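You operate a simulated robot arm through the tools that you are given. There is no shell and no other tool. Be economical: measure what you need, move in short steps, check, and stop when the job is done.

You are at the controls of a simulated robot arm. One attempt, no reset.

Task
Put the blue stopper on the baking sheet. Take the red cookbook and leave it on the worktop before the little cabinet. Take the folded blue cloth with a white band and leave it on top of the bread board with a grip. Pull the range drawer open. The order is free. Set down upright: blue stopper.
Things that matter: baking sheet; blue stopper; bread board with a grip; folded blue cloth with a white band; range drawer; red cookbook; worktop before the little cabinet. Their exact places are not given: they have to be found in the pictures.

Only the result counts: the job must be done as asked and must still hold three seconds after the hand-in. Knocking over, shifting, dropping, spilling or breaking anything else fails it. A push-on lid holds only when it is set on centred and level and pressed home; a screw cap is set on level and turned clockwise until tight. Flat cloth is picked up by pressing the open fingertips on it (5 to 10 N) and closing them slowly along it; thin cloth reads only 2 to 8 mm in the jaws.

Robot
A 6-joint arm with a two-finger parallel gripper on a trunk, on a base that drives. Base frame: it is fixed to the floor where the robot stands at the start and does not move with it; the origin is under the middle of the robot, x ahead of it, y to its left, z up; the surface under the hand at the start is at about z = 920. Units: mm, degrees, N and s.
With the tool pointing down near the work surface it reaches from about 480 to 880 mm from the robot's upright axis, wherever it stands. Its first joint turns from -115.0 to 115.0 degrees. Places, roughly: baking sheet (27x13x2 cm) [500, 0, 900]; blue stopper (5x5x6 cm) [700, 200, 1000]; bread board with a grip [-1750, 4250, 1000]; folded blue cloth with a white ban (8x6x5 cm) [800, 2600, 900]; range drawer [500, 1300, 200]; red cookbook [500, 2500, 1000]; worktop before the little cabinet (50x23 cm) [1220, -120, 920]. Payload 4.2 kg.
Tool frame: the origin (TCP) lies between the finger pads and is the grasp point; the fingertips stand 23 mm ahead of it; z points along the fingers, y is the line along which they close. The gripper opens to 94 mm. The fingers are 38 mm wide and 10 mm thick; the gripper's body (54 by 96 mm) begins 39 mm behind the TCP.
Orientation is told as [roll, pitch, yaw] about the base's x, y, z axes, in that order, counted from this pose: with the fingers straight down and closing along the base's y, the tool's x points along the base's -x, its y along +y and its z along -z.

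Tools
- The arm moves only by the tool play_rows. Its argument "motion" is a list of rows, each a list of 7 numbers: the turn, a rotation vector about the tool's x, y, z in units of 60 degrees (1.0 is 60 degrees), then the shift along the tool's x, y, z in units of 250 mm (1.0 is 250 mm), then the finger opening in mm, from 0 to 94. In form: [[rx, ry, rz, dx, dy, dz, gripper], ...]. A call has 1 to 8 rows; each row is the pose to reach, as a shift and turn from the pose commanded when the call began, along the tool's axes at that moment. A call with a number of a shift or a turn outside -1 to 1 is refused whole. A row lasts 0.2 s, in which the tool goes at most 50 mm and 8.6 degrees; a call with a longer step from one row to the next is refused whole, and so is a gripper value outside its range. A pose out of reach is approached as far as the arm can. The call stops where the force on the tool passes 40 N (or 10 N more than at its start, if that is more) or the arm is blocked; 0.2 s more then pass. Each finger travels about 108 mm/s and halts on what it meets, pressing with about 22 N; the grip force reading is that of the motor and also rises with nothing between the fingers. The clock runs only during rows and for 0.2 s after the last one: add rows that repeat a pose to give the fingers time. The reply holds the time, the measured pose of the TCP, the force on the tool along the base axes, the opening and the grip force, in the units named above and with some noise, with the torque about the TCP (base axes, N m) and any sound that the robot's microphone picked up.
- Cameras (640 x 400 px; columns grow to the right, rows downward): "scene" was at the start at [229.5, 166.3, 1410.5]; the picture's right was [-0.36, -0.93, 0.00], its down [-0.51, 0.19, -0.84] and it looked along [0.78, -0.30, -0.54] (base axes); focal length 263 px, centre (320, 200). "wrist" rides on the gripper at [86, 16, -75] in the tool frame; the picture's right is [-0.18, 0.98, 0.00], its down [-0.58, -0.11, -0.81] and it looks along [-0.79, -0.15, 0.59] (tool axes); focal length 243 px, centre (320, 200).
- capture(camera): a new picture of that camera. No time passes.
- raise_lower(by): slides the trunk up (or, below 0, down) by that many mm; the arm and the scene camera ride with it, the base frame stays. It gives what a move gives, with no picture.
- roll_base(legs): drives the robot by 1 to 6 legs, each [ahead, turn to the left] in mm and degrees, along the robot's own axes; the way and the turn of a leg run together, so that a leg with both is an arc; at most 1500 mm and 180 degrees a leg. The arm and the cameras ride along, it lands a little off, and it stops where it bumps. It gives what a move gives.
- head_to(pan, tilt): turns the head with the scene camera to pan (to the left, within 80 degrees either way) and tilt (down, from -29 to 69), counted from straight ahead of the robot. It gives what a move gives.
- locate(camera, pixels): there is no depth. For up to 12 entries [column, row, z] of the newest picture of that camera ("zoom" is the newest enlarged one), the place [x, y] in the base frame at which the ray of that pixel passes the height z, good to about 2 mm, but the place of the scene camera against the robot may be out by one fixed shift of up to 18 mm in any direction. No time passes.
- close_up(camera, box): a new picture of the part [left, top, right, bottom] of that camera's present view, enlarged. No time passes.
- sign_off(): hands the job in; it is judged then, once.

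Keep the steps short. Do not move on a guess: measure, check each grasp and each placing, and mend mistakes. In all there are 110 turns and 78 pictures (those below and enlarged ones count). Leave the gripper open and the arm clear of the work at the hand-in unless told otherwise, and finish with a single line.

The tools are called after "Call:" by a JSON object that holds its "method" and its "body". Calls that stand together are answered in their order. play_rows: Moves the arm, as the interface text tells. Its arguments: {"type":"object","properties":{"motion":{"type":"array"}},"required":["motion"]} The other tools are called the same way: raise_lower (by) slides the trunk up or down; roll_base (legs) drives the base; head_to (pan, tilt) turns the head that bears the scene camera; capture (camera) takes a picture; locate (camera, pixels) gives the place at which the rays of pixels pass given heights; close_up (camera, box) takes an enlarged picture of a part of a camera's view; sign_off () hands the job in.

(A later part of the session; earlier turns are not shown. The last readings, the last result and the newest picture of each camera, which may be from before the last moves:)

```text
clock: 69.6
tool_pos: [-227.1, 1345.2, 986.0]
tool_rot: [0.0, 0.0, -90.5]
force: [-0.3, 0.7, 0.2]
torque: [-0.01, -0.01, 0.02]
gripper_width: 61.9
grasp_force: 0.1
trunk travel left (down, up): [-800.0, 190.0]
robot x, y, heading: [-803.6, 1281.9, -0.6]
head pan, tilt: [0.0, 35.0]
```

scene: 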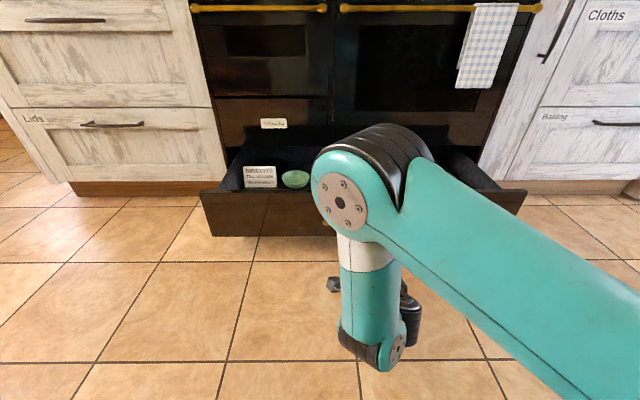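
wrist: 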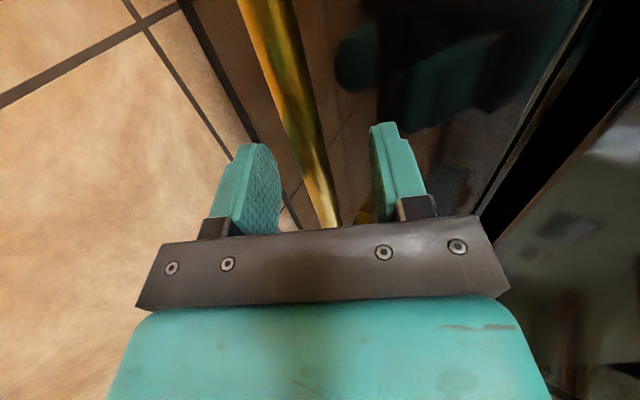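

Call:
{"method": "play_rows", "body": {"motion": [[0, 0, 0, 0, 0, -0.19, 80], [0, 0, 0, 0, 0, -0.38, 80], [0, 0, 0, 0, 0, -0.57, 80], [0, 0, 0, 0, 0, -0.76, 80], [0, 0, 0, 0, 0, -0.95, 80], [0, 0, 0, 0, 0, -1, 80]]}}

Call:
{"method": "roll_base", "body": {"legs": [[0, 65], [1290, 0], [0, -65]]}}

Call:
{"method": "head_to", "body": {"pan": 5, "tilt": 35}}

Call:
{"method": "capture", "body": {"camera": "scene"}}

Call:
{"method": "capture", "body": {"camera": "wrist"}}

```text
clock: 71.0
tool_pos: [-225.7, 1346.9, 1234.4]
tool_rot: [0.0, -0.2, -90.7]
force: [-0.7, 0.4, -0.6]
torque: [0.01, 0.03, 0.0]
gripper_width: 79.9
grasp_force: 0.0
trunk travel left (down, up): [-800.0, 190.0]
robot x, y, heading: [-803.8, 1280.4, -0.4]
head pan, tilt: [0.0, 35.0]
```

```text
clock: 83.0
tool_pos: [267.5, 2524.1, 1234.7]
tool_rot: [0.1, -0.1, -87.4]
force: [-0.2, -0.3, 0.0]
torque: [0.01, -0.01, -0.01]
gripper_width: 80.2
grasp_force: 0.0
trunk travel left (down, up): [-800.0, 190.0]
robot x, y, heading: [-303.2, 2422.7, 2.9]
head pan, tilt: [0.0, 35.0]
```

```text
clock: 83.7
tool_pos: [267.7, 2524.4, 1234.3]
tool_rot: [0.2, -0.2, -87.4]
force: [-0.2, -1.0, 0.0]
torque: [0.02, 0.0, 0.02]
gripper_width: 80.1
grasp_force: 0.0
trunk travel left (down, up): [-800.0, 190.0]
robot x, y, heading: [-307.1, 2427.1, 2.7]
head pan, tilt: [5.0, 35.0]
```

```text
45 pictures are left
```

scene: 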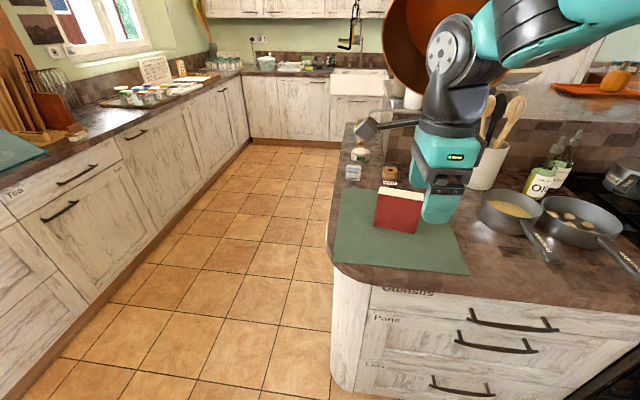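

```text
44 pictures are left
```

wrist: 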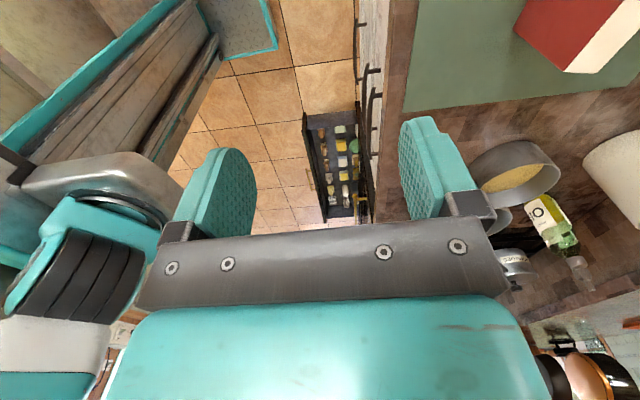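

Call:
{"method": "close_up", "body": {"camera": "scene", "box": [330, 130, 490, 280]}}

```text
2.67 times, centred on (410, 205) of scene
```

zoom: 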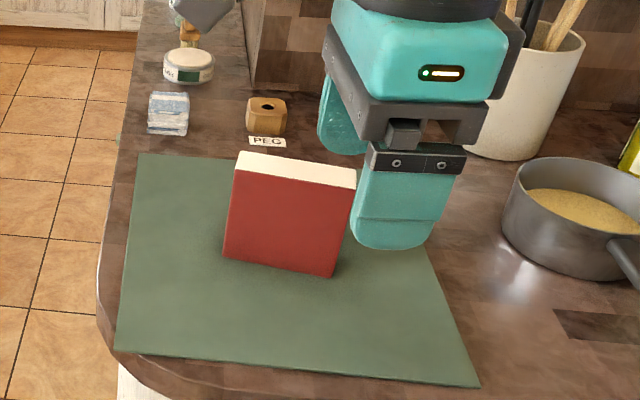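

Call:
{"method": "locate", "body": {"camera": "zoom", "pixels": [[223, 258, 922], [333, 276, 922], [237, 155, 1040], [356, 185, 1040], [237, 170, 1040], [168, 92, 970], [148, 132, 920], [187, 134, 920], [168, 113, 950], [267, 137, 920], [115, 350, 920], [480, 387, 920]]}}

Call:
{"method": "locate", "body": {"camera": "wrist", "pixels": [[515, 30, 922], [570, 70, 1040], [605, 73, 1040]]}}

```text
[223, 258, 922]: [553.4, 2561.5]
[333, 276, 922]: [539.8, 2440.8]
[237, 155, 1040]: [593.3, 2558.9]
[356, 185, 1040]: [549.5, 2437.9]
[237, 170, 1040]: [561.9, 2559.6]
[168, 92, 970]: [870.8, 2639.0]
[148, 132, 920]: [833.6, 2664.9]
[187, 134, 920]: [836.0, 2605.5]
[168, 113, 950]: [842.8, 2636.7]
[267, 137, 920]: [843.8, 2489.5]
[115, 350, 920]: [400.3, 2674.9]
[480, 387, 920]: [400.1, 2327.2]
```

```text
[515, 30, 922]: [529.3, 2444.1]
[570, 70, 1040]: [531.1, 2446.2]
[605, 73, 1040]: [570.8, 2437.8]
```

Call:
{"method": "locate", "body": {"camera": "scene", "pixels": [[113, 162, 920], [200, 92, 920], [240, 72, 920], [0, 212, 920], [334, 262, 920], [344, 127, 920], [340, 195, 920], [265, 140, 0], [60, 130, 1000]]}}

```text
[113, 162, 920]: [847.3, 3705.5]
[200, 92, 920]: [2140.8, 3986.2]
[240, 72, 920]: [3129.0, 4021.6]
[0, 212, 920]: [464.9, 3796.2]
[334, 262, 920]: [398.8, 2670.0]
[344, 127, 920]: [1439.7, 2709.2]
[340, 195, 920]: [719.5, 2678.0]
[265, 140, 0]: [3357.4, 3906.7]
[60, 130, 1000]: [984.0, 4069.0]
```

Before driving around the peninsula end, I'll check the hanging pans above.

Call:
{"method": "head_to", "body": {"pan": 0, "tilt": -5}}

Call:
{"method": "capture", "body": {"camera": "scene"}}

```text
clock: 84.8
tool_pos: [268.4, 2524.2, 1235.1]
tool_rot: [0.1, -0.2, -87.5]
force: [-0.2, 0.4, -1.1]
torque: [-0.02, 0.02, -0.01]
gripper_width: 79.6
grasp_force: 0.1
trunk travel left (down, up): [-800.0, 190.0]
robot x, y, heading: [-304.3, 2424.9, 2.9]
head pan, tilt: [0.0, -5.0]
```

```text
42 pictures are left
```

scene: 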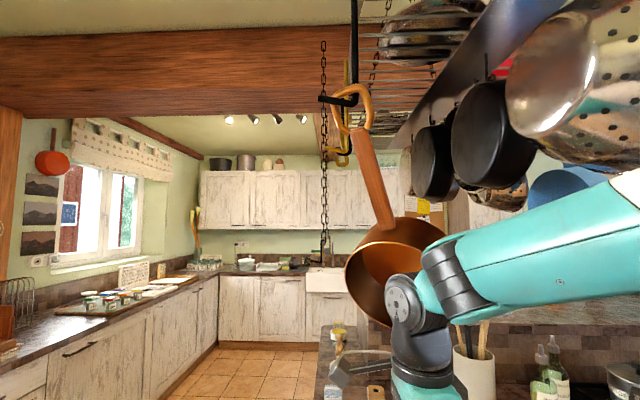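

A copper pan hangs low near the peninsula. I'll back off 250 mm to get parallax and measure where it hangs.

Call:
{"method": "locate", "body": {"camera": "scene", "pixels": [[395, 328, 1300], [395, 328, 1200], [395, 328, 1100], [345, 275, 1300], [345, 275, 1350], [445, 235, 1400], [445, 235, 1420]]}}

Call:
{"method": "roll_base", "body": {"legs": [[-250, 0]]}}

Call:
{"method": "capture", "body": {"camera": "scene"}}

```text
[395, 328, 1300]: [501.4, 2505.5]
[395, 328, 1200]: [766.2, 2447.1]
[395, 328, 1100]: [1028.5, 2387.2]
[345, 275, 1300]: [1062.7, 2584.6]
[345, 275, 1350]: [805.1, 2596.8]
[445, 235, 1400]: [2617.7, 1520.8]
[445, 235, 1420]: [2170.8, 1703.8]
```

```text
clock: 86.6
tool_pos: [12.8, 2513.5, 1235.7]
tool_rot: [0.1, -0.1, -87.1]
force: [0.8, -0.1, 0.5]
torque: [0.04, 0.02, 0.01]
gripper_width: 79.9
grasp_force: 0.0
trunk travel left (down, up): [-800.0, 190.0]
robot x, y, heading: [-559.5, 2413.4, 3.1]
head pan, tilt: [0.0, -5.0]
```

```text
41 pictures are left
```

scene: 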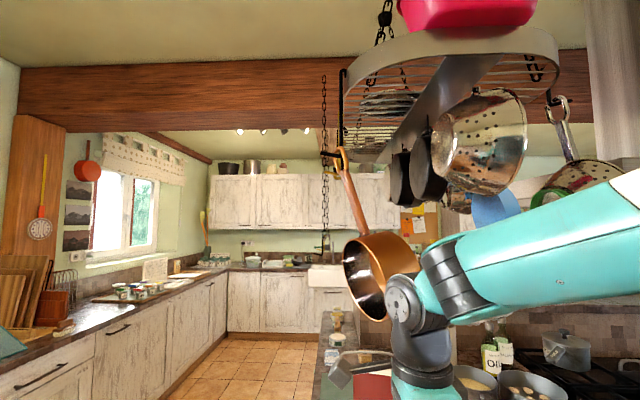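

The pan hangs over the cookbook (bottom ≈1263). I'll approach both objects from the peninsula's end, with the robot at about (560,3215) facing -y, backing around so that the arm stays clear.

Call:
{"method": "roll_base", "body": {"legs": [[0, -93], [-800, 0]]}}

Call:
{"method": "roll_base", "body": {"legs": [[0, 90], [1120, 0], [0, -90]]}}

Call:
{"method": "head_to", "body": {"pan": 0, "tilt": 25}}

Call:
{"method": "capture", "body": {"camera": "scene"}}

Call:
{"method": "capture", "body": {"camera": "wrist"}}

```text
clock: 94.9
tool_pos: [-478.4, 2629.2, 1235.5]
tool_rot: [0.2, -0.1, 179.9]
force: [0.6, 0.5, -0.6]
torque: [0.0, 0.0, 0.03]
gripper_width: 80.0
grasp_force: 0.1
trunk travel left (down, up): [-800.0, 190.0]
robot x, y, heading: [-551.5, 3206.9, -90.0]
head pan, tilt: [0.0, -5.0]
```

```text
clock: 108.3
tool_pos: [596.3, 2609.9, 1234.9]
tool_rot: [0.1, -0.2, 176.3]
force: [0.4, 0.2, 0.4]
torque: [-0.02, -0.01, 0.01]
gripper_width: 80.0
grasp_force: 0.0
trunk travel left (down, up): [-800.0, 190.0]
robot x, y, heading: [561.4, 3190.0, -93.7]
head pan, tilt: [0.0, -5.0]
```

```text
clock: 109.2
tool_pos: [597.6, 2609.2, 1234.8]
tool_rot: [0.1, -0.2, 176.3]
force: [-0.4, 0.2, 0.1]
torque: [-0.03, -0.02, 0.0]
gripper_width: 79.8
grasp_force: 0.1
trunk travel left (down, up): [-800.0, 190.0]
robot x, y, heading: [561.9, 3192.6, -93.5]
head pan, tilt: [0.0, 25.0]
```

```text
40 pictures are left
```

scene: 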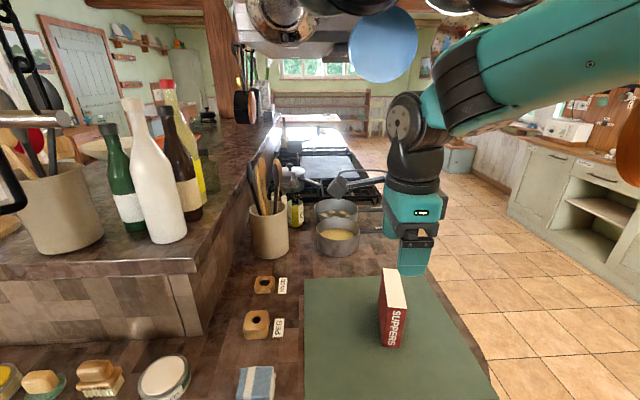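

```text
39 pictures are left
```

wrist: 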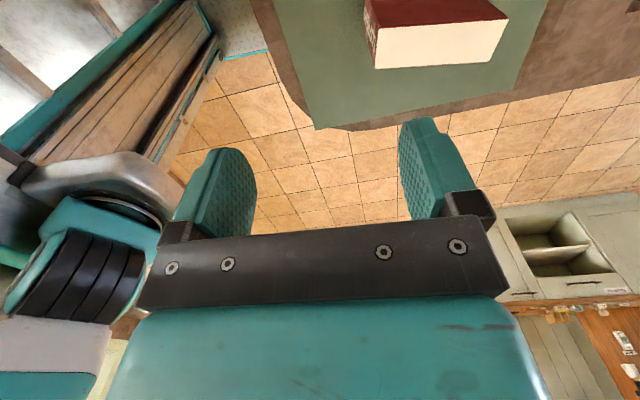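

I see the cloth at (255,385) and the book at (390,308). I'll tilt the head down to measure both.

Call:
{"method": "head_to", "body": {"pan": 0, "tilt": 48}}

Call:
{"method": "capture", "body": {"camera": "scene"}}

```text
clock: 110.1
tool_pos: [597.0, 2609.9, 1235.0]
tool_rot: [0.1, -0.2, 176.3]
force: [0.2, -0.1, 0.3]
torque: [0.01, -0.02, 0.01]
gripper_width: 80.0
grasp_force: 0.1
trunk travel left (down, up): [-800.0, 190.0]
robot x, y, heading: [559.9, 3191.0, -93.7]
head pan, tilt: [0.0, 48.0]
```

```text
38 pictures are left
```

scene: 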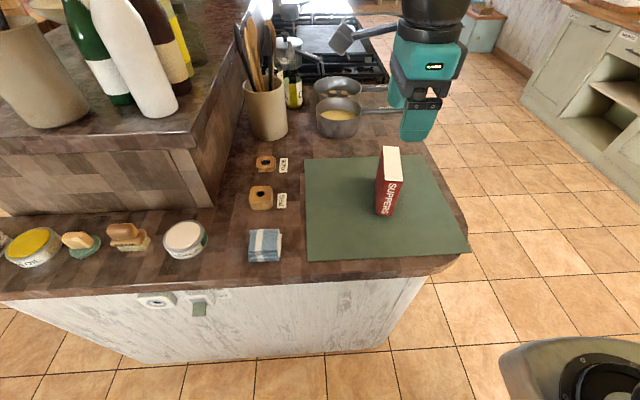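

Call:
{"method": "close_up", "body": {"camera": "scene", "box": [233, 210, 313, 260]}}

Call:
{"method": "locate", "body": {"camera": "scene", "pixels": [[249, 262, 920], [281, 260, 920], [250, 230, 970], [279, 229, 970], [265, 240, 965], [376, 207, 922], [391, 216, 922], [382, 146, 1040], [400, 148, 1040], [384, 178, 1040], [403, 183, 1040], [185, 240, 920]]}}

```text
8.00 times, centred on (273, 235) of scene
```

zoom: 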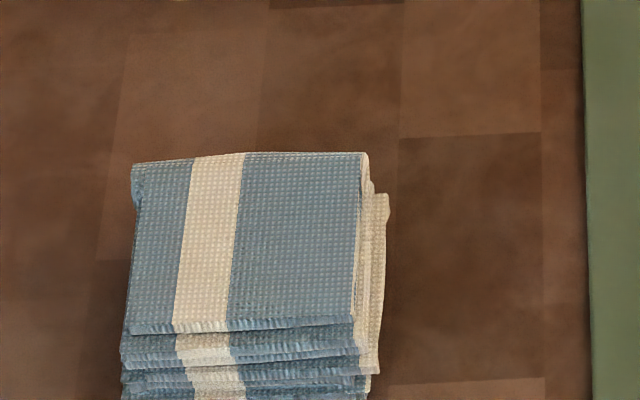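

```text
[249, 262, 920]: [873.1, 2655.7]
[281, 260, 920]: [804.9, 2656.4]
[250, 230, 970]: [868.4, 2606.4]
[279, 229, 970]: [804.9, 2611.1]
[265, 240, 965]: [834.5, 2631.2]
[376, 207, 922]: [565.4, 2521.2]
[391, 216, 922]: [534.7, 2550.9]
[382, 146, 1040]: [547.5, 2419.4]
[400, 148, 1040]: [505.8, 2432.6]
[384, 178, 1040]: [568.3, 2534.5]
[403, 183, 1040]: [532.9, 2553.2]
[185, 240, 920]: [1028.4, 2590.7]
```

Cloth about (838,2632), z 920–970. I'll move above it to z≈1090.

Call:
{"method": "play_rows", "body": {"motion": [[0, 0, 0, 0.16, -0.025, 0.06, 94], [0, 0, 0, 0.32, -0.05, 0.12, 94], [0, 0, 0, 0.48, -0.075, 0.2, 94], [0, 0, 0, 0.64, -0.1, 0.28, 94], [0, 0, 0, 0.8, -0.125, 0.36, 94], [0, 0, 0, 0.956, -0.15, 0.44, 94], [0, 0, 0, 0.956, -0.15, 0.58, 94], [0, 0, 0, 0.956, -0.15, 0.58, 94]]}}

Call:
{"method": "capture", "body": {"camera": "wrist"}}

```text
clock: 111.9
tool_pos: [836.1, 2630.7, 1087.4]
tool_rot: [0.1, -0.3, 176.4]
force: [-0.2, -0.4, 0.4]
torque: [0.03, 0.02, 0.0]
gripper_width: 94.3
grasp_force: 0.1
trunk travel left (down, up): [-800.0, 190.0]
robot x, y, heading: [558.3, 3191.6, -93.4]
head pan, tilt: [0.0, 48.0]
```

```text
36 pictures are left
```

wrist: 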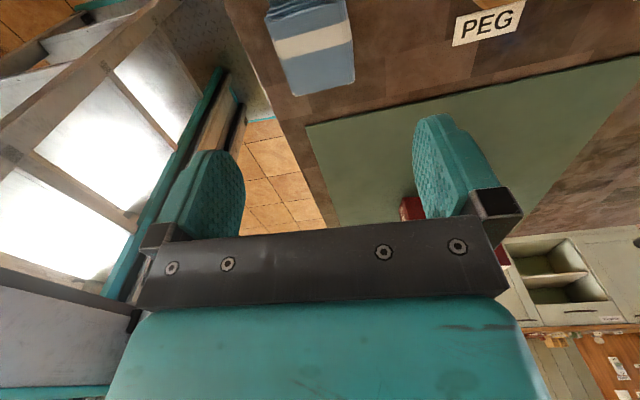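

Call:
{"method": "close_up", "body": {"camera": "wrist", "box": [240, 0, 384, 90]}}

Call:
{"method": "locate", "body": {"camera": "wrist", "pixels": [[355, 80, 965], [295, 96, 965], [265, 15, 965], [345, 0, 965], [355, 80, 950], [295, 96, 950]]}}

```text
4.44 times, centred on (312, 45) of wrist
```

zoom: 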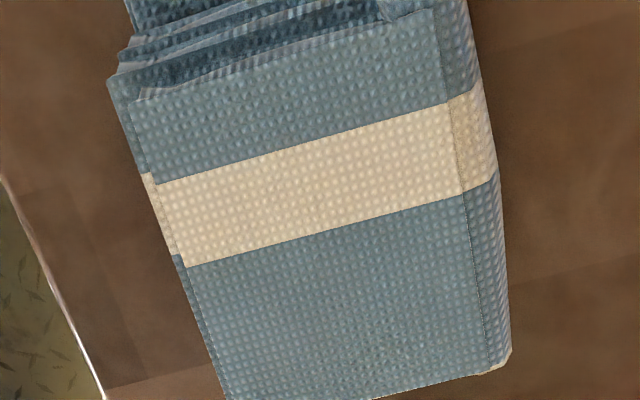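

```text
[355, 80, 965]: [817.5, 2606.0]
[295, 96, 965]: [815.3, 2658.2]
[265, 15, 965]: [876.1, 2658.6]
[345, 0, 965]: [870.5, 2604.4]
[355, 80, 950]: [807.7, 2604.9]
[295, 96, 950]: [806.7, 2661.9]
```

Cloth centre ≈(841,2632), 55 mm wide along y. I'll descend to TCP z≈948 with 94 open and close.

Call:
{"method": "play_rows", "body": {"motion": [[0, 0, 0, 0.02, 0, 0.16, 94], [0, 0, 0, 0.02, 0, 0.32, 94], [0, 0, 0, 0.02, 0, 0.46, 94], [0, 0, 0, 0.02, 0, 0.555, 94], [0, 0, 0, 0.02, 0, 0.555, 94]]}}

Call:
{"method": "play_rows", "body": {"motion": [[0, 0, 0, 0, 0, 0, 75], [0, 0, 0, 0, 0, 0, 60], [0, 0, 0, 0, 0, 0, 45], [0, 0, 0, 0, 0, 0, 35], [0, 0, 0, 0, 0, 0, 35], [0, 0, 0, 0, 0, 0, 35]]}}

Call:
{"method": "capture", "body": {"camera": "wrist"}}

```text
clock: 113.1
tool_pos: [840.4, 2631.3, 946.9]
tool_rot: [0.1, -0.2, 176.3]
force: [-0.6, -0.8, -0.3]
torque: [-0.01, -0.01, 0.01]
gripper_width: 94.1
grasp_force: 0.1
trunk travel left (down, up): [-800.0, 190.0]
robot x, y, heading: [558.5, 3187.2, -93.5]
head pan, tilt: [0.0, 48.0]
```

```text
clock: 114.5
tool_pos: [842.2, 2632.0, 948.2]
tool_rot: [0.1, -0.2, 176.3]
force: [0.3, -0.2, 0.0]
torque: [-0.01, 0.0, -0.04]
gripper_width: 54.5
grasp_force: 22.1
trunk travel left (down, up): [-800.0, 190.0]
robot x, y, heading: [563.0, 3190.4, -93.6]
head pan, tilt: [0.0, 48.0]
```

```text
34 pictures are left
```

wrist: 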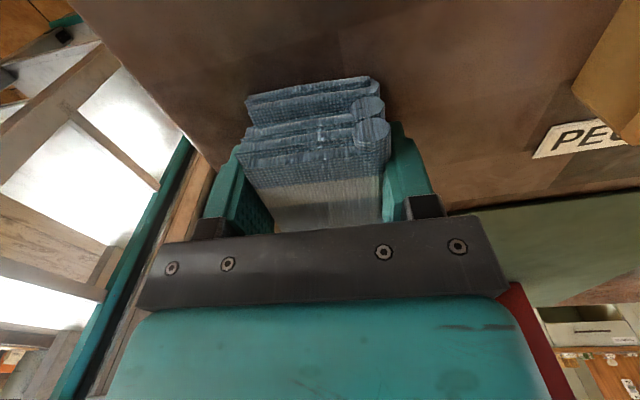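

Grip holds 54.5 mm. I'll lift straight up, then retract toward the robot.

Call:
{"method": "play_rows", "body": {"motion": [[0, 0, 0, 0, 0, -0.12, 35], [0, 0, 0, 0, 0, -0.3, 35], [0, 0, 0, 0, 0, -0.48, 35], [0, 0, 0, 0, 0, -0.66, 35], [0, 0, 0, -0.06, -0.1, -0.8, 35], [0, 0, 0, -0.12, -0.2, -0.95, 35], [0, 0, 0, -0.18, -0.31, -1, 35], [0, 0, 0, -0.18, -0.31, -1, 35]]}}

Call:
{"method": "roll_base", "body": {"legs": [[-100, 0], [0, -86.5], [1000, 0]]}}

Call:
{"method": "head_to", "body": {"pan": -60, "tilt": 20}}

Call:
{"method": "capture", "body": {"camera": "scene"}}

```text
clock: 116.3
tool_pos: [801.5, 2708.2, 1198.5]
tool_rot: [0.1, -0.2, 176.3]
force: [0.6, -0.7, 0.1]
torque: [0.05, -0.01, 0.01]
gripper_width: 54.8
grasp_force: 21.8
trunk travel left (down, up): [-800.0, 190.0]
robot x, y, heading: [560.1, 3190.0, -93.8]
head pan, tilt: [0.0, 48.0]
```

```text
clock: 125.9
tool_pos: [-882.6, 3043.1, 1198.5]
tool_rot: [0.1, -0.2, 89.3]
force: [0.2, 0.1, 1.0]
torque: [0.04, -0.03, 0.0]
gripper_width: 54.5
grasp_force: 22.2
trunk travel left (down, up): [-800.0, 190.0]
robot x, y, heading: [-416.4, 3311.1, 179.2]
head pan, tilt: [0.0, 48.0]
```

```text
clock: 127.2
tool_pos: [-881.9, 3045.9, 1198.5]
tool_rot: [0.2, -0.1, 89.2]
force: [-0.1, 0.0, -0.8]
torque: [-0.03, 0.0, 0.01]
gripper_width: 54.6
grasp_force: 21.9
trunk travel left (down, up): [-800.0, 190.0]
robot x, y, heading: [-412.5, 3308.8, 179.6]
head pan, tilt: [-60.0, 20.0]
```

```text
33 pictures are left
```

scene: 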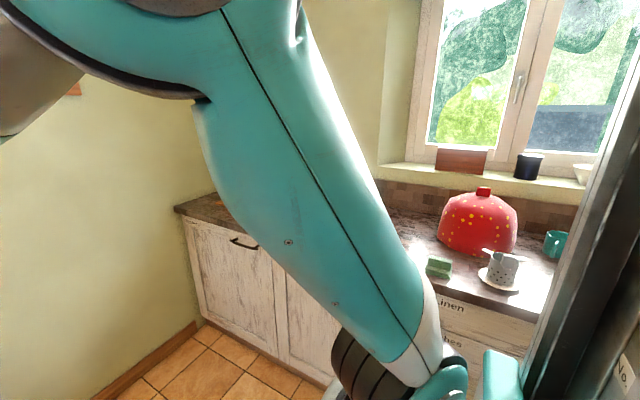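

Call:
{"method": "roll_base", "body": {"legs": [[0, 20], [900, 0], [0, -109.6]]}}

Call:
{"method": "head_to", "body": {"pan": 10, "tilt": 25}}

Call:
{"method": "capture", "body": {"camera": "scene"}}

```text
clock: 133.6
tool_pos: [-1603.1, 2580.1, 1198.9]
tool_rot: [-0.1, 0.2, 110.8]
force: [6.0, 0.8, 1.7]
torque: [-0.06, 0.45, -0.09]
gripper_width: 54.5
grasp_force: 21.9
trunk travel left (down, up): [-800.0, 190.0]
robot x, y, heading: [-1260.8, 2993.9, -160.3]
head pan, tilt: [-60.0, 20.0]
stopped in leg 3: the robot was blocked; the commanded pose is now the measured one
```

```text
clock: 135.0
tool_pos: [-1602.7, 2578.7, 1199.4]
tool_rot: [-0.1, 0.3, 111.0]
force: [13.1, 0.2, 0.5]
torque: [0.01, 0.72, -0.1]
gripper_width: 54.7
grasp_force: 22.5
trunk travel left (down, up): [-800.0, 190.0]
robot x, y, heading: [-1262.5, 2994.5, -160.4]
head pan, tilt: [10.0, 25.0]
```

```text
32 pictures are left
```

scene: 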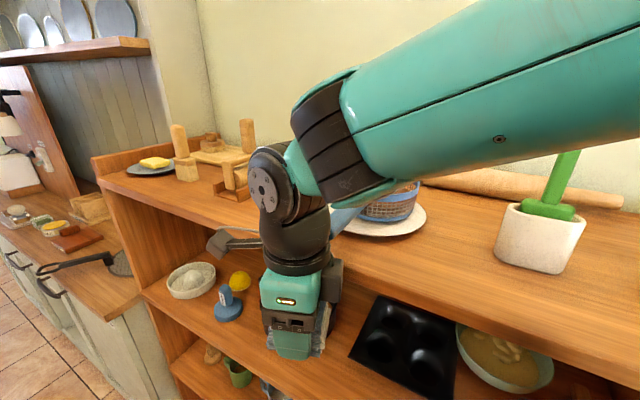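

The turn was blocked: the hand touches a shelf unit near x≈-1620. I'll move the hand out straight along +x with the arm.

Call:
{"method": "play_rows", "body": {"motion": [[0, 0, 0, 0.03, -0.075, 0, 35], [0, 0, 0, 0.07, -0.19, 0, 35], [0, 0, 0, 0.13, -0.34, 0, 35], [0, 0, 0, 0.13, -0.34, 0, 35]]}}

Call:
{"method": "capture", "body": {"camera": "scene"}}

Call:
{"method": "capture", "body": {"camera": "wrist"}}

```text
clock: 136.0
tool_pos: [-1509.7, 2580.0, 1197.1]
tool_rot: [-0.1, 0.2, 110.8]
force: [-0.7, -0.2, -0.2]
torque: [-0.03, -0.02, -0.04]
gripper_width: 54.5
grasp_force: 22.0
trunk travel left (down, up): [-800.0, 190.0]
robot x, y, heading: [-1263.3, 2995.3, -160.1]
head pan, tilt: [10.0, 25.0]
```

```text
31 pictures are left
```

scene: 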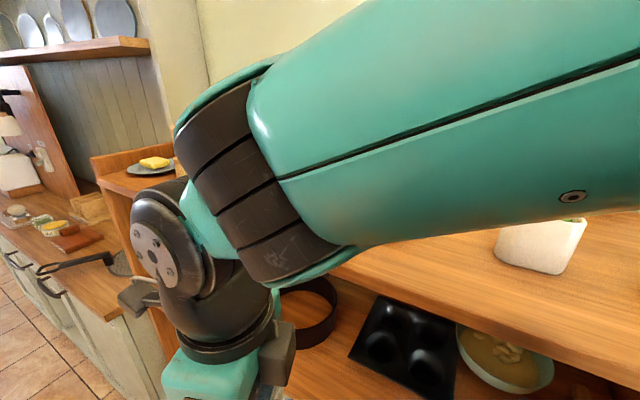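

```text
30 pictures are left
```

wrist: 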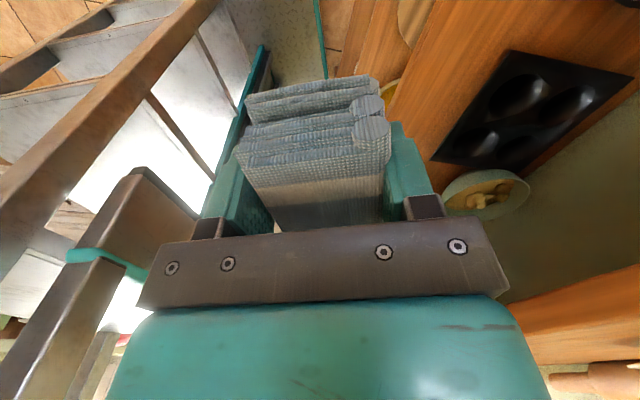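

Free now, nothing disturbed that I can see. I'll back away from the shelf and turn the other way round to face +y.

Call:
{"method": "roll_base", "body": {"legs": [[-350, 0], [0, 125], [0, 125]]}}

Call:
{"method": "head_to", "body": {"pan": 45, "tilt": 15}}

Call:
{"method": "capture", "body": {"camera": "scene"}}

```text
clock: 148.7
tool_pos: [-1236.8, 3484.8, 1197.2]
tool_rot: [-0.1, 0.2, 1.5]
force: [-0.2, 0.0, -1.1]
torque: [0.01, 0.03, 0.0]
gripper_width: 54.5
grasp_force: 21.8
trunk travel left (down, up): [-800.0, 190.0]
robot x, y, heading: [-928.5, 3114.1, 90.7]
head pan, tilt: [10.0, 25.0]
```

```text
clock: 149.7
tool_pos: [-1237.8, 3484.8, 1197.6]
tool_rot: [-0.1, 0.2, 1.7]
force: [0.5, 0.4, 0.1]
torque: [0.02, 0.0, 0.02]
gripper_width: 54.5
grasp_force: 22.5
trunk travel left (down, up): [-800.0, 190.0]
robot x, y, heading: [-926.9, 3116.4, 90.7]
head pan, tilt: [45.0, 15.0]
```

```text
29 pictures are left
```

scene: 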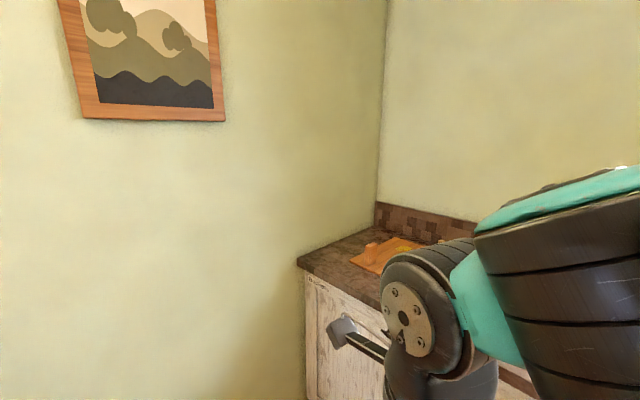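

Call:
{"method": "close_up", "body": {"camera": "scene", "box": [290, 200, 450, 300]}}

Call:
{"method": "locate", "body": {"camera": "scene", "pixels": [[350, 260, 920], [400, 236, 920], [378, 275, 920], [298, 262, 920], [380, 307, 920], [377, 226, 920], [430, 243, 920]]}}

```text
4.00 times, centred on (370, 250) of scene
```

zoom: 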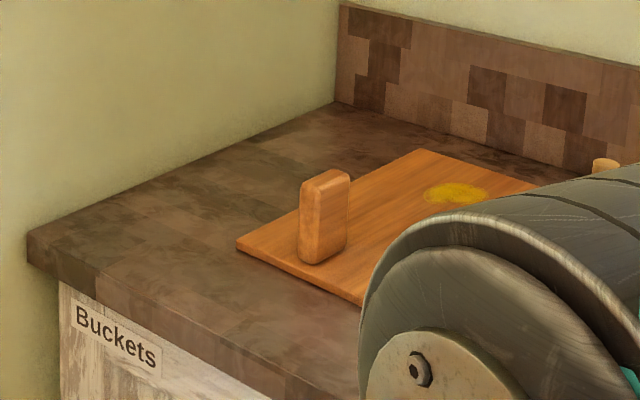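

```text
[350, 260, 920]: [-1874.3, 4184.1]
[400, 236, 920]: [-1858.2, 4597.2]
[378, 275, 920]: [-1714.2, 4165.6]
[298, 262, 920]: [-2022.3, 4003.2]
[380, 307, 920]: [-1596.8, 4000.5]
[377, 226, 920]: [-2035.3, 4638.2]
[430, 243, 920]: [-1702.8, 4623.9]
```

I'll bring the hand straight in front of the robot, then approach the left end of the counter.

Call:
{"method": "play_rows", "body": {"motion": [[0, 0, 0, -0.16, 0.06, 0, 35], [0, 0, 0, -0.32, 0.12, 0, 35], [0, 0, 0, -0.48, 0.18, 0, 35], [0, 0, 0, -0.64, 0.24, 0, 35], [0, 0, 0, -0.8, 0.3, 0, 35], [0, 0, 0, -0.96, 0.36, 0, 35], [0, 0, 0, -0.96, 0.36, 0, 35]]}}

Call:
{"method": "roll_base", "body": {"legs": [[0, 49], [680, 0], [0, -49]]}}

Call:
{"method": "head_to", "body": {"pan": 20, "tilt": 35}}

Call:
{"method": "capture", "body": {"camera": "scene"}}

```text
clock: 151.3
tool_pos: [-998.2, 3581.9, 1196.4]
tool_rot: [-0.1, 0.2, 1.7]
force: [-0.7, 0.3, -1.0]
torque: [-0.02, -0.03, -0.04]
gripper_width: 54.3
grasp_force: 22.0
trunk travel left (down, up): [-800.0, 190.0]
robot x, y, heading: [-932.6, 3115.1, 90.6]
head pan, tilt: [45.0, 15.0]
```

```text
clock: 159.5
tool_pos: [-1542.5, 4007.9, 1195.7]
tool_rot: [-0.1, 0.2, 3.3]
force: [-0.6, -0.6, 0.6]
torque: [0.03, 0.01, 0.01]
gripper_width: 54.2
grasp_force: 22.2
trunk travel left (down, up): [-800.0, 190.0]
robot x, y, heading: [-1461.0, 3539.5, 92.3]
head pan, tilt: [45.0, 15.0]
```

```text
clock: 160.4
tool_pos: [-1542.6, 4007.0, 1194.9]
tool_rot: [-0.1, 0.2, 3.3]
force: [0.6, 1.1, -0.6]
torque: [-0.01, -0.01, -0.01]
gripper_width: 54.7
grasp_force: 21.5
trunk travel left (down, up): [-800.0, 190.0]
robot x, y, heading: [-1460.1, 3544.3, 92.5]
head pan, tilt: [20.0, 35.0]
```

```text
27 pictures are left
```

scene: 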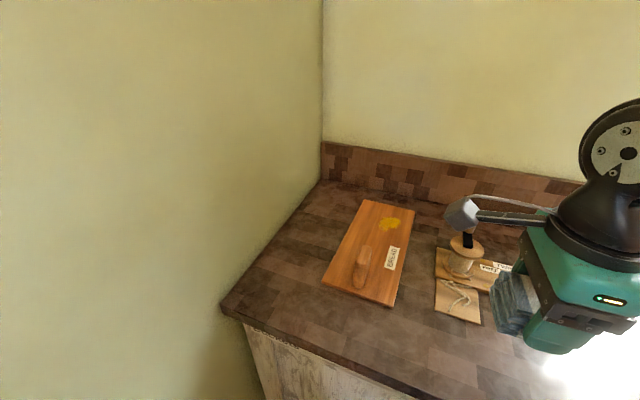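

Call:
{"method": "close_up", "body": {"camera": "scene", "box": [300, 185, 500, 325]}}

Call:
{"method": "locate", "body": {"camera": "scene", "pixels": [[322, 281, 925], [392, 306, 925], [364, 199, 925], [414, 211, 925], [390, 224, 930], [361, 285, 930], [392, 258, 930], [385, 245, 930], [435, 310, 925], [436, 248, 925], [366, 247, 930]]}}

```text
2.86 times, centred on (400, 255) of scene
```

zoom: 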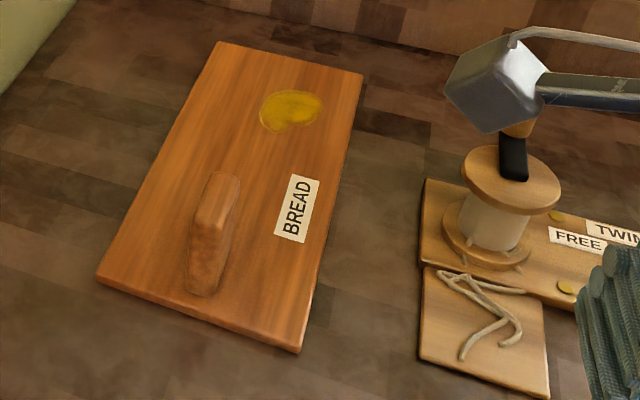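

```text
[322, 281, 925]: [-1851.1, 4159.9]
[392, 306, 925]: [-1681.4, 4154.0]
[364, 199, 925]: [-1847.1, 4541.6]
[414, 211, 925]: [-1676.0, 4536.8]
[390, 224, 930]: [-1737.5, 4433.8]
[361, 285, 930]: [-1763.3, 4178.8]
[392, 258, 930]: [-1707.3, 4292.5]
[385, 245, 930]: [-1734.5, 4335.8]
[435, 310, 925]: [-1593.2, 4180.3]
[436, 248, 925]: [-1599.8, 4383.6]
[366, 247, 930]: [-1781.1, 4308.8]
```

The BREAD board spans x -1851…-1676, y 4160…4540, with the grip on the near half. Free target (-1768, 4385). I'll move the base closer.

Call:
{"method": "roll_base", "body": {"legs": [[0, 18], [130, 0], [0, -20]]}}

```text
clock: 162.8
tool_pos: [-1712.7, 4050.6, 1196.5]
tool_rot: [-0.1, 0.2, 19.5]
force: [0.6, 0.3, -0.7]
torque: [0.01, 0.0, -0.01]
gripper_width: 54.3
grasp_force: 21.7
trunk travel left (down, up): [-800.0, 190.0]
robot x, y, heading: [-1514.8, 3624.8, 107.1]
head pan, tilt: [20.0, 35.0]
stopped in leg 2: the robot was blocked; the commanded pose is now the measured one
```

The base touches the cabinet; that is close enough (target at 800 mm). I'll back off 10 mm and extend the arm in two moves, straightening the yaw.

Call:
{"method": "roll_base", "body": {"legs": [[-12, 0]]}}

Call:
{"method": "play_rows", "body": {"motion": [[0, 0, 0, -0.03, 0.17, 0, 35], [0, 0, 0, -0.06, 0.34, 0, 35], [0, 0, 0, -0.09, 0.51, 0, 35], [0, 0, 0, -0.12, 0.69, 0, 35], [0, 0, 0.14, -0.12, 0.69, 0, 35], [0, 0, 0.27, -0.12, 0.69, 0, 35], [0, 0, 0.27, -0.12, 0.69, 0, 35]]}}

```text
clock: 163.5
tool_pos: [-1709.8, 4038.6, 1195.6]
tool_rot: [-0.1, 0.2, 19.5]
force: [-0.1, 0.1, -0.3]
torque: [-0.02, -0.01, -0.01]
gripper_width: 54.3
grasp_force: 21.9
trunk travel left (down, up): [-800.0, 190.0]
robot x, y, heading: [-1512.5, 3616.3, 106.9]
head pan, tilt: [20.0, 35.0]
```

```text
clock: 165.1
tool_pos: [-1740.4, 4210.8, 1192.9]
tool_rot: [-0.2, 0.2, 3.3]
force: [-0.3, 0.6, -0.8]
torque: [0.01, 0.0, 0.0]
gripper_width: 54.4
grasp_force: 22.3
trunk travel left (down, up): [-800.0, 190.0]
robot x, y, heading: [-1510.9, 3617.2, 107.4]
head pan, tilt: [20.0, 35.0]
```

Call:
{"method": "play_rows", "body": {"motion": [[0, 0, 0, 0.02, 0.18, 0, 35], [0, 0, 0, 0.04, 0.36, 0, 35], [0, 0, 0, 0.06, 0.54, 0, 35], [0, 0, 0, 0.072, 0.7, 0, 35], [0, 0, 0, 0.072, 0.7, 0.16, 35], [0, 0, 0, 0.072, 0.7, 0.34, 35], [0, 0, 0, 0.072, 0.7, 0.46, 35], [0, 0, 0, 0.072, 0.7, 0.46, 35]]}}

Call:
{"method": "capture", "body": {"camera": "wrist"}}

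Call:
{"method": "close_up", "body": {"camera": "scene", "box": [240, 140, 480, 290]}}

```text
clock: 166.9
tool_pos: [-1768.5, 4384.5, 1078.0]
tool_rot: [-0.1, 0.3, 3.4]
force: [-0.8, -0.3, -0.4]
torque: [-0.04, 0.02, 0.03]
gripper_width: 54.5
grasp_force: 21.8
trunk travel left (down, up): [-800.0, 190.0]
robot x, y, heading: [-1512.0, 3614.5, 107.1]
head pan, tilt: [20.0, 35.0]
```

```text
25 pictures are left
```

wrist: 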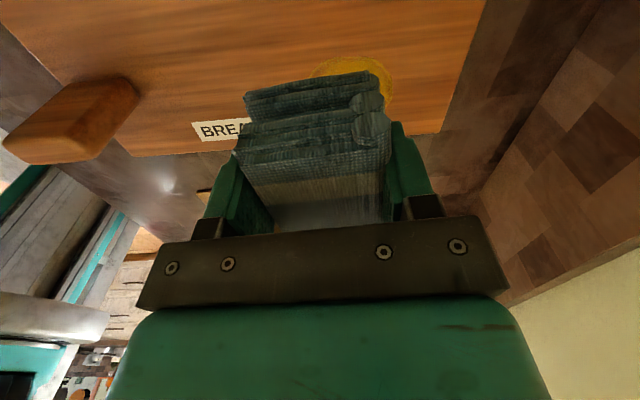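

```text
2.67 times, centred on (360, 215) of scene
```

zoom: 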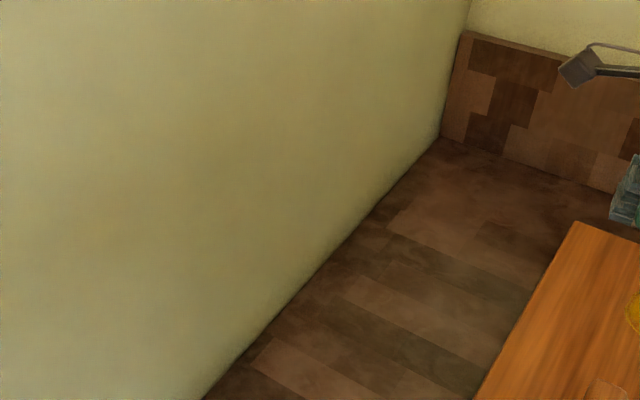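

Call:
{"method": "locate", "body": {"camera": "wrist", "pixels": [[442, 132, 935], [132, 155, 935], [138, 90, 935], [112, 150, 990], [400, 80, 935], [350, 60, 935], [205, 140, 935]]}}

```text
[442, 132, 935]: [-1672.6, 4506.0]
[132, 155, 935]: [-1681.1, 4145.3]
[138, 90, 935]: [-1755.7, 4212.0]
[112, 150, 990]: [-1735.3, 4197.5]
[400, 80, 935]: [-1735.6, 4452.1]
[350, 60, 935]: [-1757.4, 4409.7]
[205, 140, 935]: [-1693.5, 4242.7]
```

Position over the board is right. Descending carefully: to z≈980, then in small steps till contact.

Call:
{"method": "play_rows", "body": {"motion": [[0, 0, 0, 0, 0, 0.15, 35], [0, 0, 0, 0, 0, 0.3, 35], [0, 0, 0, 0, 0, 0.39, 35], [0, 0, 0, 0, 0, 0.39, 35]]}}

Call:
{"method": "play_rows", "body": {"motion": [[0, 0, 0, 0, 0, 0.02, 35], [0, 0, 0, 0, 0, 0.02, 35]]}}

Call:
{"method": "play_rows", "body": {"motion": [[0, 0, 0, 0, 0, 0.014, 35], [0, 0, 0, 0, 0, 0.014, 35]]}}

Call:
{"method": "play_rows", "body": {"motion": [[0, 0, 0, 0, 0, 0.012, 35], [0, 0, 0, 0, 0, 0.012, 35]]}}

```text
clock: 167.9
tool_pos: [-1767.6, 4384.5, 980.0]
tool_rot: [-0.1, 0.3, 3.4]
force: [0.1, 0.1, -0.3]
torque: [0.01, 0.03, 0.0]
gripper_width: 54.6
grasp_force: 21.5
trunk travel left (down, up): [-800.0, 190.0]
robot x, y, heading: [-1511.5, 3615.8, 107.1]
head pan, tilt: [20.0, 35.0]
```

```text
clock: 168.5
tool_pos: [-1769.3, 4384.0, 975.6]
tool_rot: [0.0, 0.1, 3.4]
force: [-1.0, -0.2, 0.3]
torque: [0.0, 0.02, -0.02]
gripper_width: 54.3
grasp_force: 21.9
trunk travel left (down, up): [-800.0, 190.0]
robot x, y, heading: [-1512.2, 3614.7, 107.0]
head pan, tilt: [20.0, 35.0]
```

```text
clock: 169.1
tool_pos: [-1767.3, 4383.6, 972.9]
tool_rot: [-0.1, 0.2, 3.4]
force: [-0.6, -1.0, -0.1]
torque: [-0.01, 0.01, 0.02]
gripper_width: 54.6
grasp_force: 22.4
trunk travel left (down, up): [-800.0, 190.0]
robot x, y, heading: [-1508.6, 3610.2, 106.9]
head pan, tilt: [20.0, 35.0]
```

```text
clock: 169.7
tool_pos: [-1767.7, 4383.5, 969.8]
tool_rot: [-0.2, 0.3, 3.4]
force: [0.8, -0.6, -0.2]
torque: [0.0, 0.02, 0.0]
gripper_width: 54.4
grasp_force: 21.4
trunk travel left (down, up): [-800.0, 190.0]
robot x, y, heading: [-1510.6, 3616.6, 107.1]
head pan, tilt: [20.0, 35.0]
```

Call:
{"method": "play_rows", "body": {"motion": [[0, 0, 0, 0, 0, 0.012, 35], [0, 0, 0, 0, 0, 0.012, 35]]}}

Call:
{"method": "play_rows", "body": {"motion": [[0, 0, 0, 0, 0, 0.012, 35], [0, 0, 0, 0, 0, 0.012, 35]]}}

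Call:
{"method": "close_up", "body": {"camera": "wrist", "box": [180, 40, 460, 215]}}

```text
clock: 170.3
tool_pos: [-1768.3, 4384.2, 968.4]
tool_rot: [0.0, 0.3, 3.4]
force: [0.4, -1.0, 0.2]
torque: [0.0, -0.02, -0.01]
gripper_width: 54.4
grasp_force: 21.6
trunk travel left (down, up): [-800.0, 190.0]
robot x, y, heading: [-1509.5, 3615.4, 107.1]
head pan, tilt: [20.0, 35.0]
```

```text
clock: 170.9
tool_pos: [-1768.9, 4384.0, 963.0]
tool_rot: [-0.2, 0.2, 3.4]
force: [0.6, -0.8, 0.6]
torque: [0.02, -0.02, -0.04]
gripper_width: 54.6
grasp_force: 22.3
trunk travel left (down, up): [-800.0, 190.0]
robot x, y, heading: [-1507.6, 3611.8, 107.3]
head pan, tilt: [20.0, 35.0]
```

```text
2.29 times, centred on (320, 128) of wrist
```

zoom: 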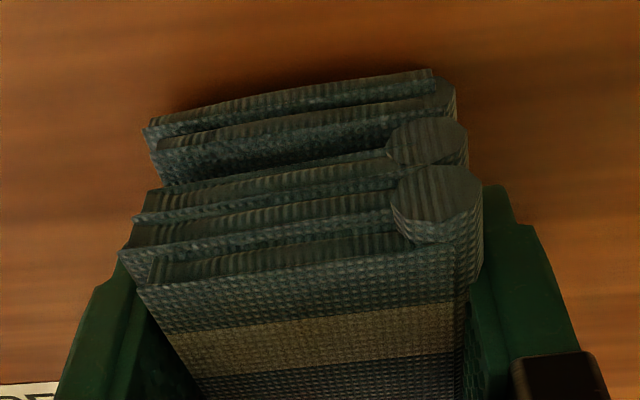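

Nearly down. Two more small steps.

Call:
{"method": "play_rows", "body": {"motion": [[0, 0, 0, 0, 0, 0.01, 35], [0, 0, 0, 0, 0, 0.01, 35]]}}

Call:
{"method": "play_rows", "body": {"motion": [[0, 0, 0, 0, 0, 0.01, 35], [0, 0, 0, 0, 0, 0.01, 35]]}}

```text
clock: 171.5
tool_pos: [-1767.7, 4384.7, 962.5]
tool_rot: [-0.2, 0.3, 3.4]
force: [0.3, -1.1, -0.5]
torque: [0.0, 0.02, 0.03]
gripper_width: 54.4
grasp_force: 22.3
trunk travel left (down, up): [-800.0, 190.0]
robot x, y, heading: [-1510.1, 3609.9, 107.2]
head pan, tilt: [20.0, 35.0]
```

```text
clock: 172.1
tool_pos: [-1767.9, 4385.1, 958.8]
tool_rot: [-0.1, 0.1, 3.4]
force: [-0.2, 0.7, -0.1]
torque: [0.02, -0.03, 0.02]
gripper_width: 54.3
grasp_force: 22.0
trunk travel left (down, up): [-800.0, 190.0]
robot x, y, heading: [-1507.5, 3614.9, 107.1]
head pan, tilt: [20.0, 35.0]
```

Call:
{"method": "play_rows", "body": {"motion": [[0, 0, 0, 0, 0, 0.01, 35], [0, 0, 0, 0, 0, 0.01, 35]]}}

Call:
{"method": "play_rows", "body": {"motion": [[0, 0, 0, 0, 0, 0.008, 35], [0, 0, 0, 0, 0, 0.008, 35]]}}

```text
clock: 172.7
tool_pos: [-1768.5, 4385.6, 958.6]
tool_rot: [0.0, 0.3, 3.4]
force: [1.7, -1.0, 16.8]
torque: [-0.01, -0.61, -0.02]
gripper_width: 54.6
grasp_force: 21.5
trunk travel left (down, up): [-800.0, 190.0]
robot x, y, heading: [-1506.6, 3612.4, 107.3]
head pan, tilt: [20.0, 35.0]
```

```text
clock: 173.3
tool_pos: [-1767.3, 4383.7, 956.6]
tool_rot: [0.1, 0.2, 3.4]
force: [0.4, 1.7, 25.4]
torque: [0.0, 0.03, -0.02]
gripper_width: 54.6
grasp_force: 22.2
trunk travel left (down, up): [-800.0, 190.0]
robot x, y, heading: [-1511.4, 3612.9, 107.1]
head pan, tilt: [20.0, 35.0]
```

Contact. I'll ease up 2 mm, open to 72, and lift.

Call:
{"method": "play_rows", "body": {"motion": [[0, 0, 0, 0, 0, -0.008, 35], [0, 0, 0, 0, 0, -0.008, 56], [0, 0, 0, 0, 0, -0.008, 66], [0, 0, 0, 0, 0, -0.008, 78], [0, 0, 0, 0, 0, -0.008, 78], [0, 0, 0, 0, 0, -0.15, 78], [0, 0, 0, 0, 0, -0.34, 78], [0, 0, 0, 0, 0, -0.5, 78]]}}

Call:
{"method": "capture", "body": {"camera": "wrist"}}

```text
clock: 175.1
tool_pos: [-1768.5, 4387.5, 1081.0]
tool_rot: [-0.2, 0.2, 3.5]
force: [0.2, -0.9, -0.6]
torque: [-0.06, -0.01, -0.02]
gripper_width: 78.1
grasp_force: 0.1
trunk travel left (down, up): [-800.0, 190.0]
robot x, y, heading: [-1512.7, 3612.0, 107.0]
head pan, tilt: [20.0, 35.0]
```

```text
22 pictures are left
```

wrist: 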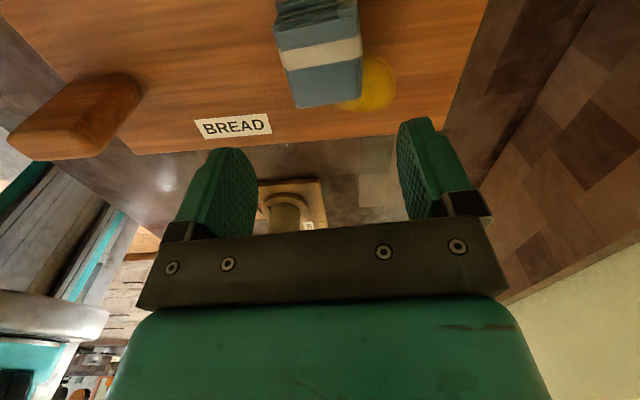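

The cloth rests on the board. Now I'll retract the hand and turn it so that it closes across the robot's forward axis.

Call:
{"method": "play_rows", "body": {"motion": [[0, 0, 0, -0.06, -0.12, -0.12, 78], [0, 0, 0, -0.12, -0.25, -0.24, 78], [0, 0, 0, -0.18, -0.38, -0.36, 78], [0, 0, 0, -0.24, -0.53, -0.46, 78], [0, 0, 0, -0.3, -0.68, -0.5, 78], [0, 0, 0, -0.35, -0.83, -0.5, 78], [0, 0, 0, -0.37, -0.98, -0.5, 78], [0, 0, 0, -0.37, -0.98, -0.5, 78]]}}

Call:
{"method": "play_rows", "body": {"motion": [[0, 0, -0.14, 0, 0, 0, 78], [0, 0, -0.28, 0, 0, 0, 78], [0, 0, -0.42, 0, 0, 0, 78], [0, 0, -0.56, 0, 0, 0, 78], [0, 0, -0.7, 0, 0, 0, 78], [0, 0, -0.84, 0, 0, 0, 78], [0, 0, -0.9, 0, 0, 0, 78]]}}

Call:
{"method": "play_rows", "body": {"motion": [[0, 0, -0.14, 0, 0, 0, 78], [0, 0, -0.28, 0, 0, 0, 78], [0, 0, -0.42, 0, 0, 0, 78], [0, 0, -0.56, 0, 0, 0, 78], [0, 0, -0.7, 0, 0, 0, 78], [0, 0, -0.84, 0, 0, 0, 78], [0, 0, -0.84, 0, 0, 0, 78]]}}

Call:
{"method": "capture", "body": {"camera": "scene"}}

```text
clock: 176.9
tool_pos: [-1658.2, 4147.9, 1207.5]
tool_rot: [-0.2, 0.1, 3.4]
force: [0.3, -0.7, 0.7]
torque: [0.0, 0.03, 0.0]
gripper_width: 77.9
grasp_force: 0.2
trunk travel left (down, up): [-800.0, 190.0]
robot x, y, heading: [-1512.7, 3614.2, 107.2]
head pan, tilt: [20.0, 35.0]
```

```text
clock: 178.5
tool_pos: [-1659.2, 4147.6, 1204.6]
tool_rot: [0.1, 0.2, 57.4]
force: [-0.6, 0.4, 0.6]
torque: [0.0, 0.01, 0.02]
gripper_width: 77.9
grasp_force: 0.0
trunk travel left (down, up): [-800.0, 190.0]
robot x, y, heading: [-1510.0, 3616.3, 106.8]
head pan, tilt: [20.0, 35.0]
```

```text
clock: 180.1
tool_pos: [-1659.5, 4146.3, 1206.3]
tool_rot: [0.2, 0.1, 107.9]
force: [0.0, 0.0, -0.7]
torque: [0.0, 0.02, -0.02]
gripper_width: 77.9
grasp_force: 0.0
trunk travel left (down, up): [-800.0, 190.0]
robot x, y, heading: [-1507.6, 3617.5, 107.0]
head pan, tilt: [20.0, 35.0]
```

```text
21 pictures are left
```

scene: 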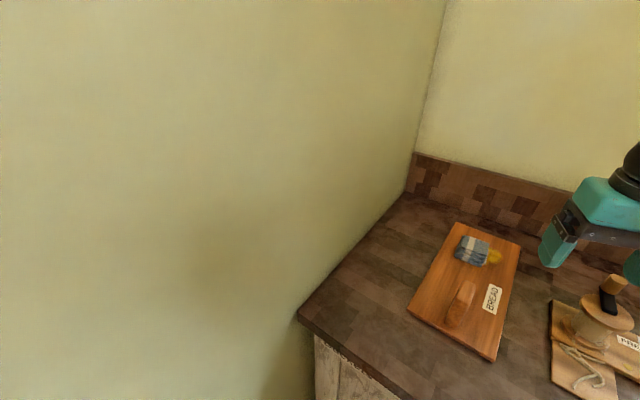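

Cloth confirmed on the board. Driving back toward the peninsula's end.

Call:
{"method": "roll_base", "body": {"legs": [[-350, 0], [0, -107], [1000, 0]]}}

```text
clock: 183.6
tool_pos: [-1441.4, 3831.4, 1206.8]
tool_rot: [0.2, 0.0, 95.7]
force: [0.3, 0.1, 0.0]
torque: [0.0, -0.02, -0.01]
gripper_width: 78.2
grasp_force: 0.1
trunk travel left (down, up): [-800.0, 190.0]
robot x, y, heading: [-1406.8, 3277.5, 95.2]
head pan, tilt: [20.0, 35.0]
stopped in leg 2: the robot was blocked; the commanded pose is now the measured one
```

The base's rear bumped something on the left while turning. I'll go forward 150 mm first, then turn.

Call:
{"method": "roll_base", "body": {"legs": [[140, 0], [0, -95]]}}

Call:
{"method": "head_to", "body": {"pan": 70, "tilt": 30}}

```text
clock: 185.2
tool_pos: [-1452.6, 3972.1, 1206.1]
tool_rot: [0.2, 0.1, 95.8]
force: [1.8, -0.6, -0.2]
torque: [0.0, 0.02, -0.01]
gripper_width: 77.9
grasp_force: 0.1
trunk travel left (down, up): [-800.0, 190.0]
robot x, y, heading: [-1416.4, 3419.1, 95.5]
head pan, tilt: [20.0, 35.0]
stopped in leg 2: the robot was blocked; the commanded pose is now the measured one
```

```text
clock: 186.4
tool_pos: [-1454.4, 3973.4, 1205.8]
tool_rot: [0.2, 0.1, 95.8]
force: [0.4, -0.3, -0.3]
torque: [-0.01, -0.03, 0.02]
gripper_width: 77.8
grasp_force: 0.0
trunk travel left (down, up): [-800.0, 190.0]
robot x, y, heading: [-1421.3, 3422.6, 95.0]
head pan, tilt: [70.0, 30.0]
```

Call:
{"method": "head_to", "body": {"pan": -35, "tilt": 25}}

Call:
{"method": "capture", "body": {"camera": "scene"}}

```text
clock: 188.2
tool_pos: [-1453.2, 3973.3, 1205.5]
tool_rot: [0.3, 0.1, 95.8]
force: [-0.2, 0.5, -0.1]
torque: [0.01, -0.02, 0.0]
gripper_width: 77.9
grasp_force: 0.1
trunk travel left (down, up): [-800.0, 190.0]
robot x, y, heading: [-1417.0, 3420.5, 95.1]
head pan, tilt: [-35.0, 25.0]
```

```text
20 pictures are left
```

scene: 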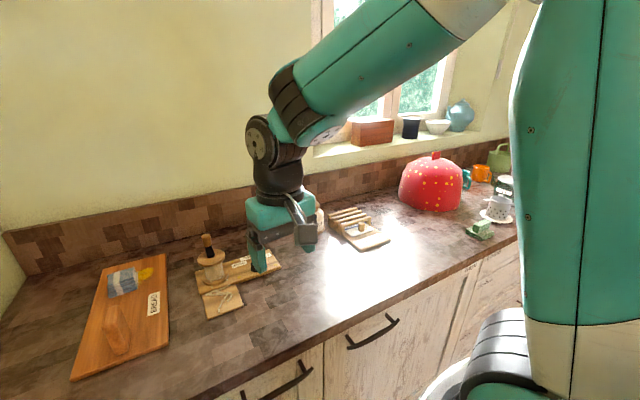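

Call:
{"method": "head_to", "body": {"pan": 80, "tilt": 50}}

Call:
{"method": "capture", "body": {"camera": "scene"}}

```text
clock: 190.2
tool_pos: [-1453.5, 3973.1, 1206.6]
tool_rot: [0.2, 0.1, 95.7]
force: [-0.3, -1.0, -0.1]
torque: [-0.01, 0.04, 0.0]
gripper_width: 78.1
grasp_force: 0.0
trunk travel left (down, up): [-800.0, 190.0]
robot x, y, heading: [-1416.9, 3420.6, 95.2]
head pan, tilt: [80.0, 50.0]
```

```text
19 pictures are left
```

scene: 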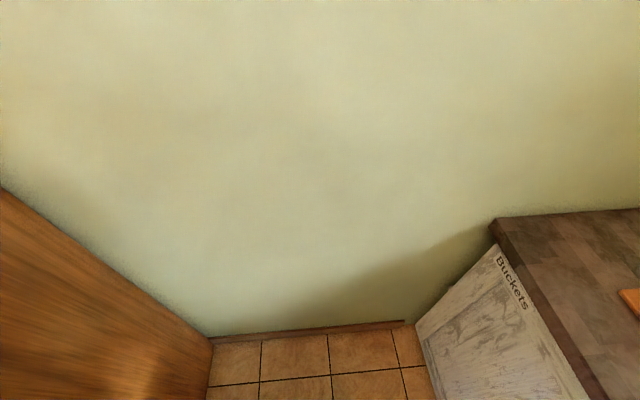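

Call:
{"method": "locate", "body": {"camera": "scene", "pixels": [[210, 340, 0], [206, 398, 0], [405, 322, 0], [0, 190, 1250], [436, 398, 0]]}}

```text
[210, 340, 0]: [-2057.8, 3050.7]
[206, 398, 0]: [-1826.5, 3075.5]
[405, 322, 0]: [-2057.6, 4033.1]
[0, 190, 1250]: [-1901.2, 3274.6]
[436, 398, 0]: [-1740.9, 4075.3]
```

The base's long rear is alongside the shelf end (y≈3060). Going forward 115 mm gives room to turn.

Call:
{"method": "roll_base", "body": {"legs": [[118, 0], [0, -115]]}}

```text
clock: 196.0
tool_pos: [-899.0, 3371.9, 1205.8]
tool_rot: [0.2, 0.0, -15.1]
force: [0.4, 0.4, -0.1]
torque: [0.0, 0.03, 0.0]
gripper_width: 77.7
grasp_force: 0.1
trunk travel left (down, up): [-800.0, 190.0]
robot x, y, heading: [-1427.6, 3536.8, -15.8]
head pan, tilt: [80.0, 50.0]
```

Call:
{"method": "roll_base", "body": {"legs": [[0, 7.2], [1400, 0]]}}

```text
clock: 203.6
tool_pos: [500.3, 3266.3, 1207.1]
tool_rot: [0.3, 0.1, -6.4]
force: [0.6, -0.2, 0.5]
torque: [0.03, -0.03, 0.0]
gripper_width: 78.1
grasp_force: 0.1
trunk travel left (down, up): [-800.0, 190.0]
robot x, y, heading: [-43.2, 3346.7, -6.8]
head pan, tilt: [80.0, 50.0]
```

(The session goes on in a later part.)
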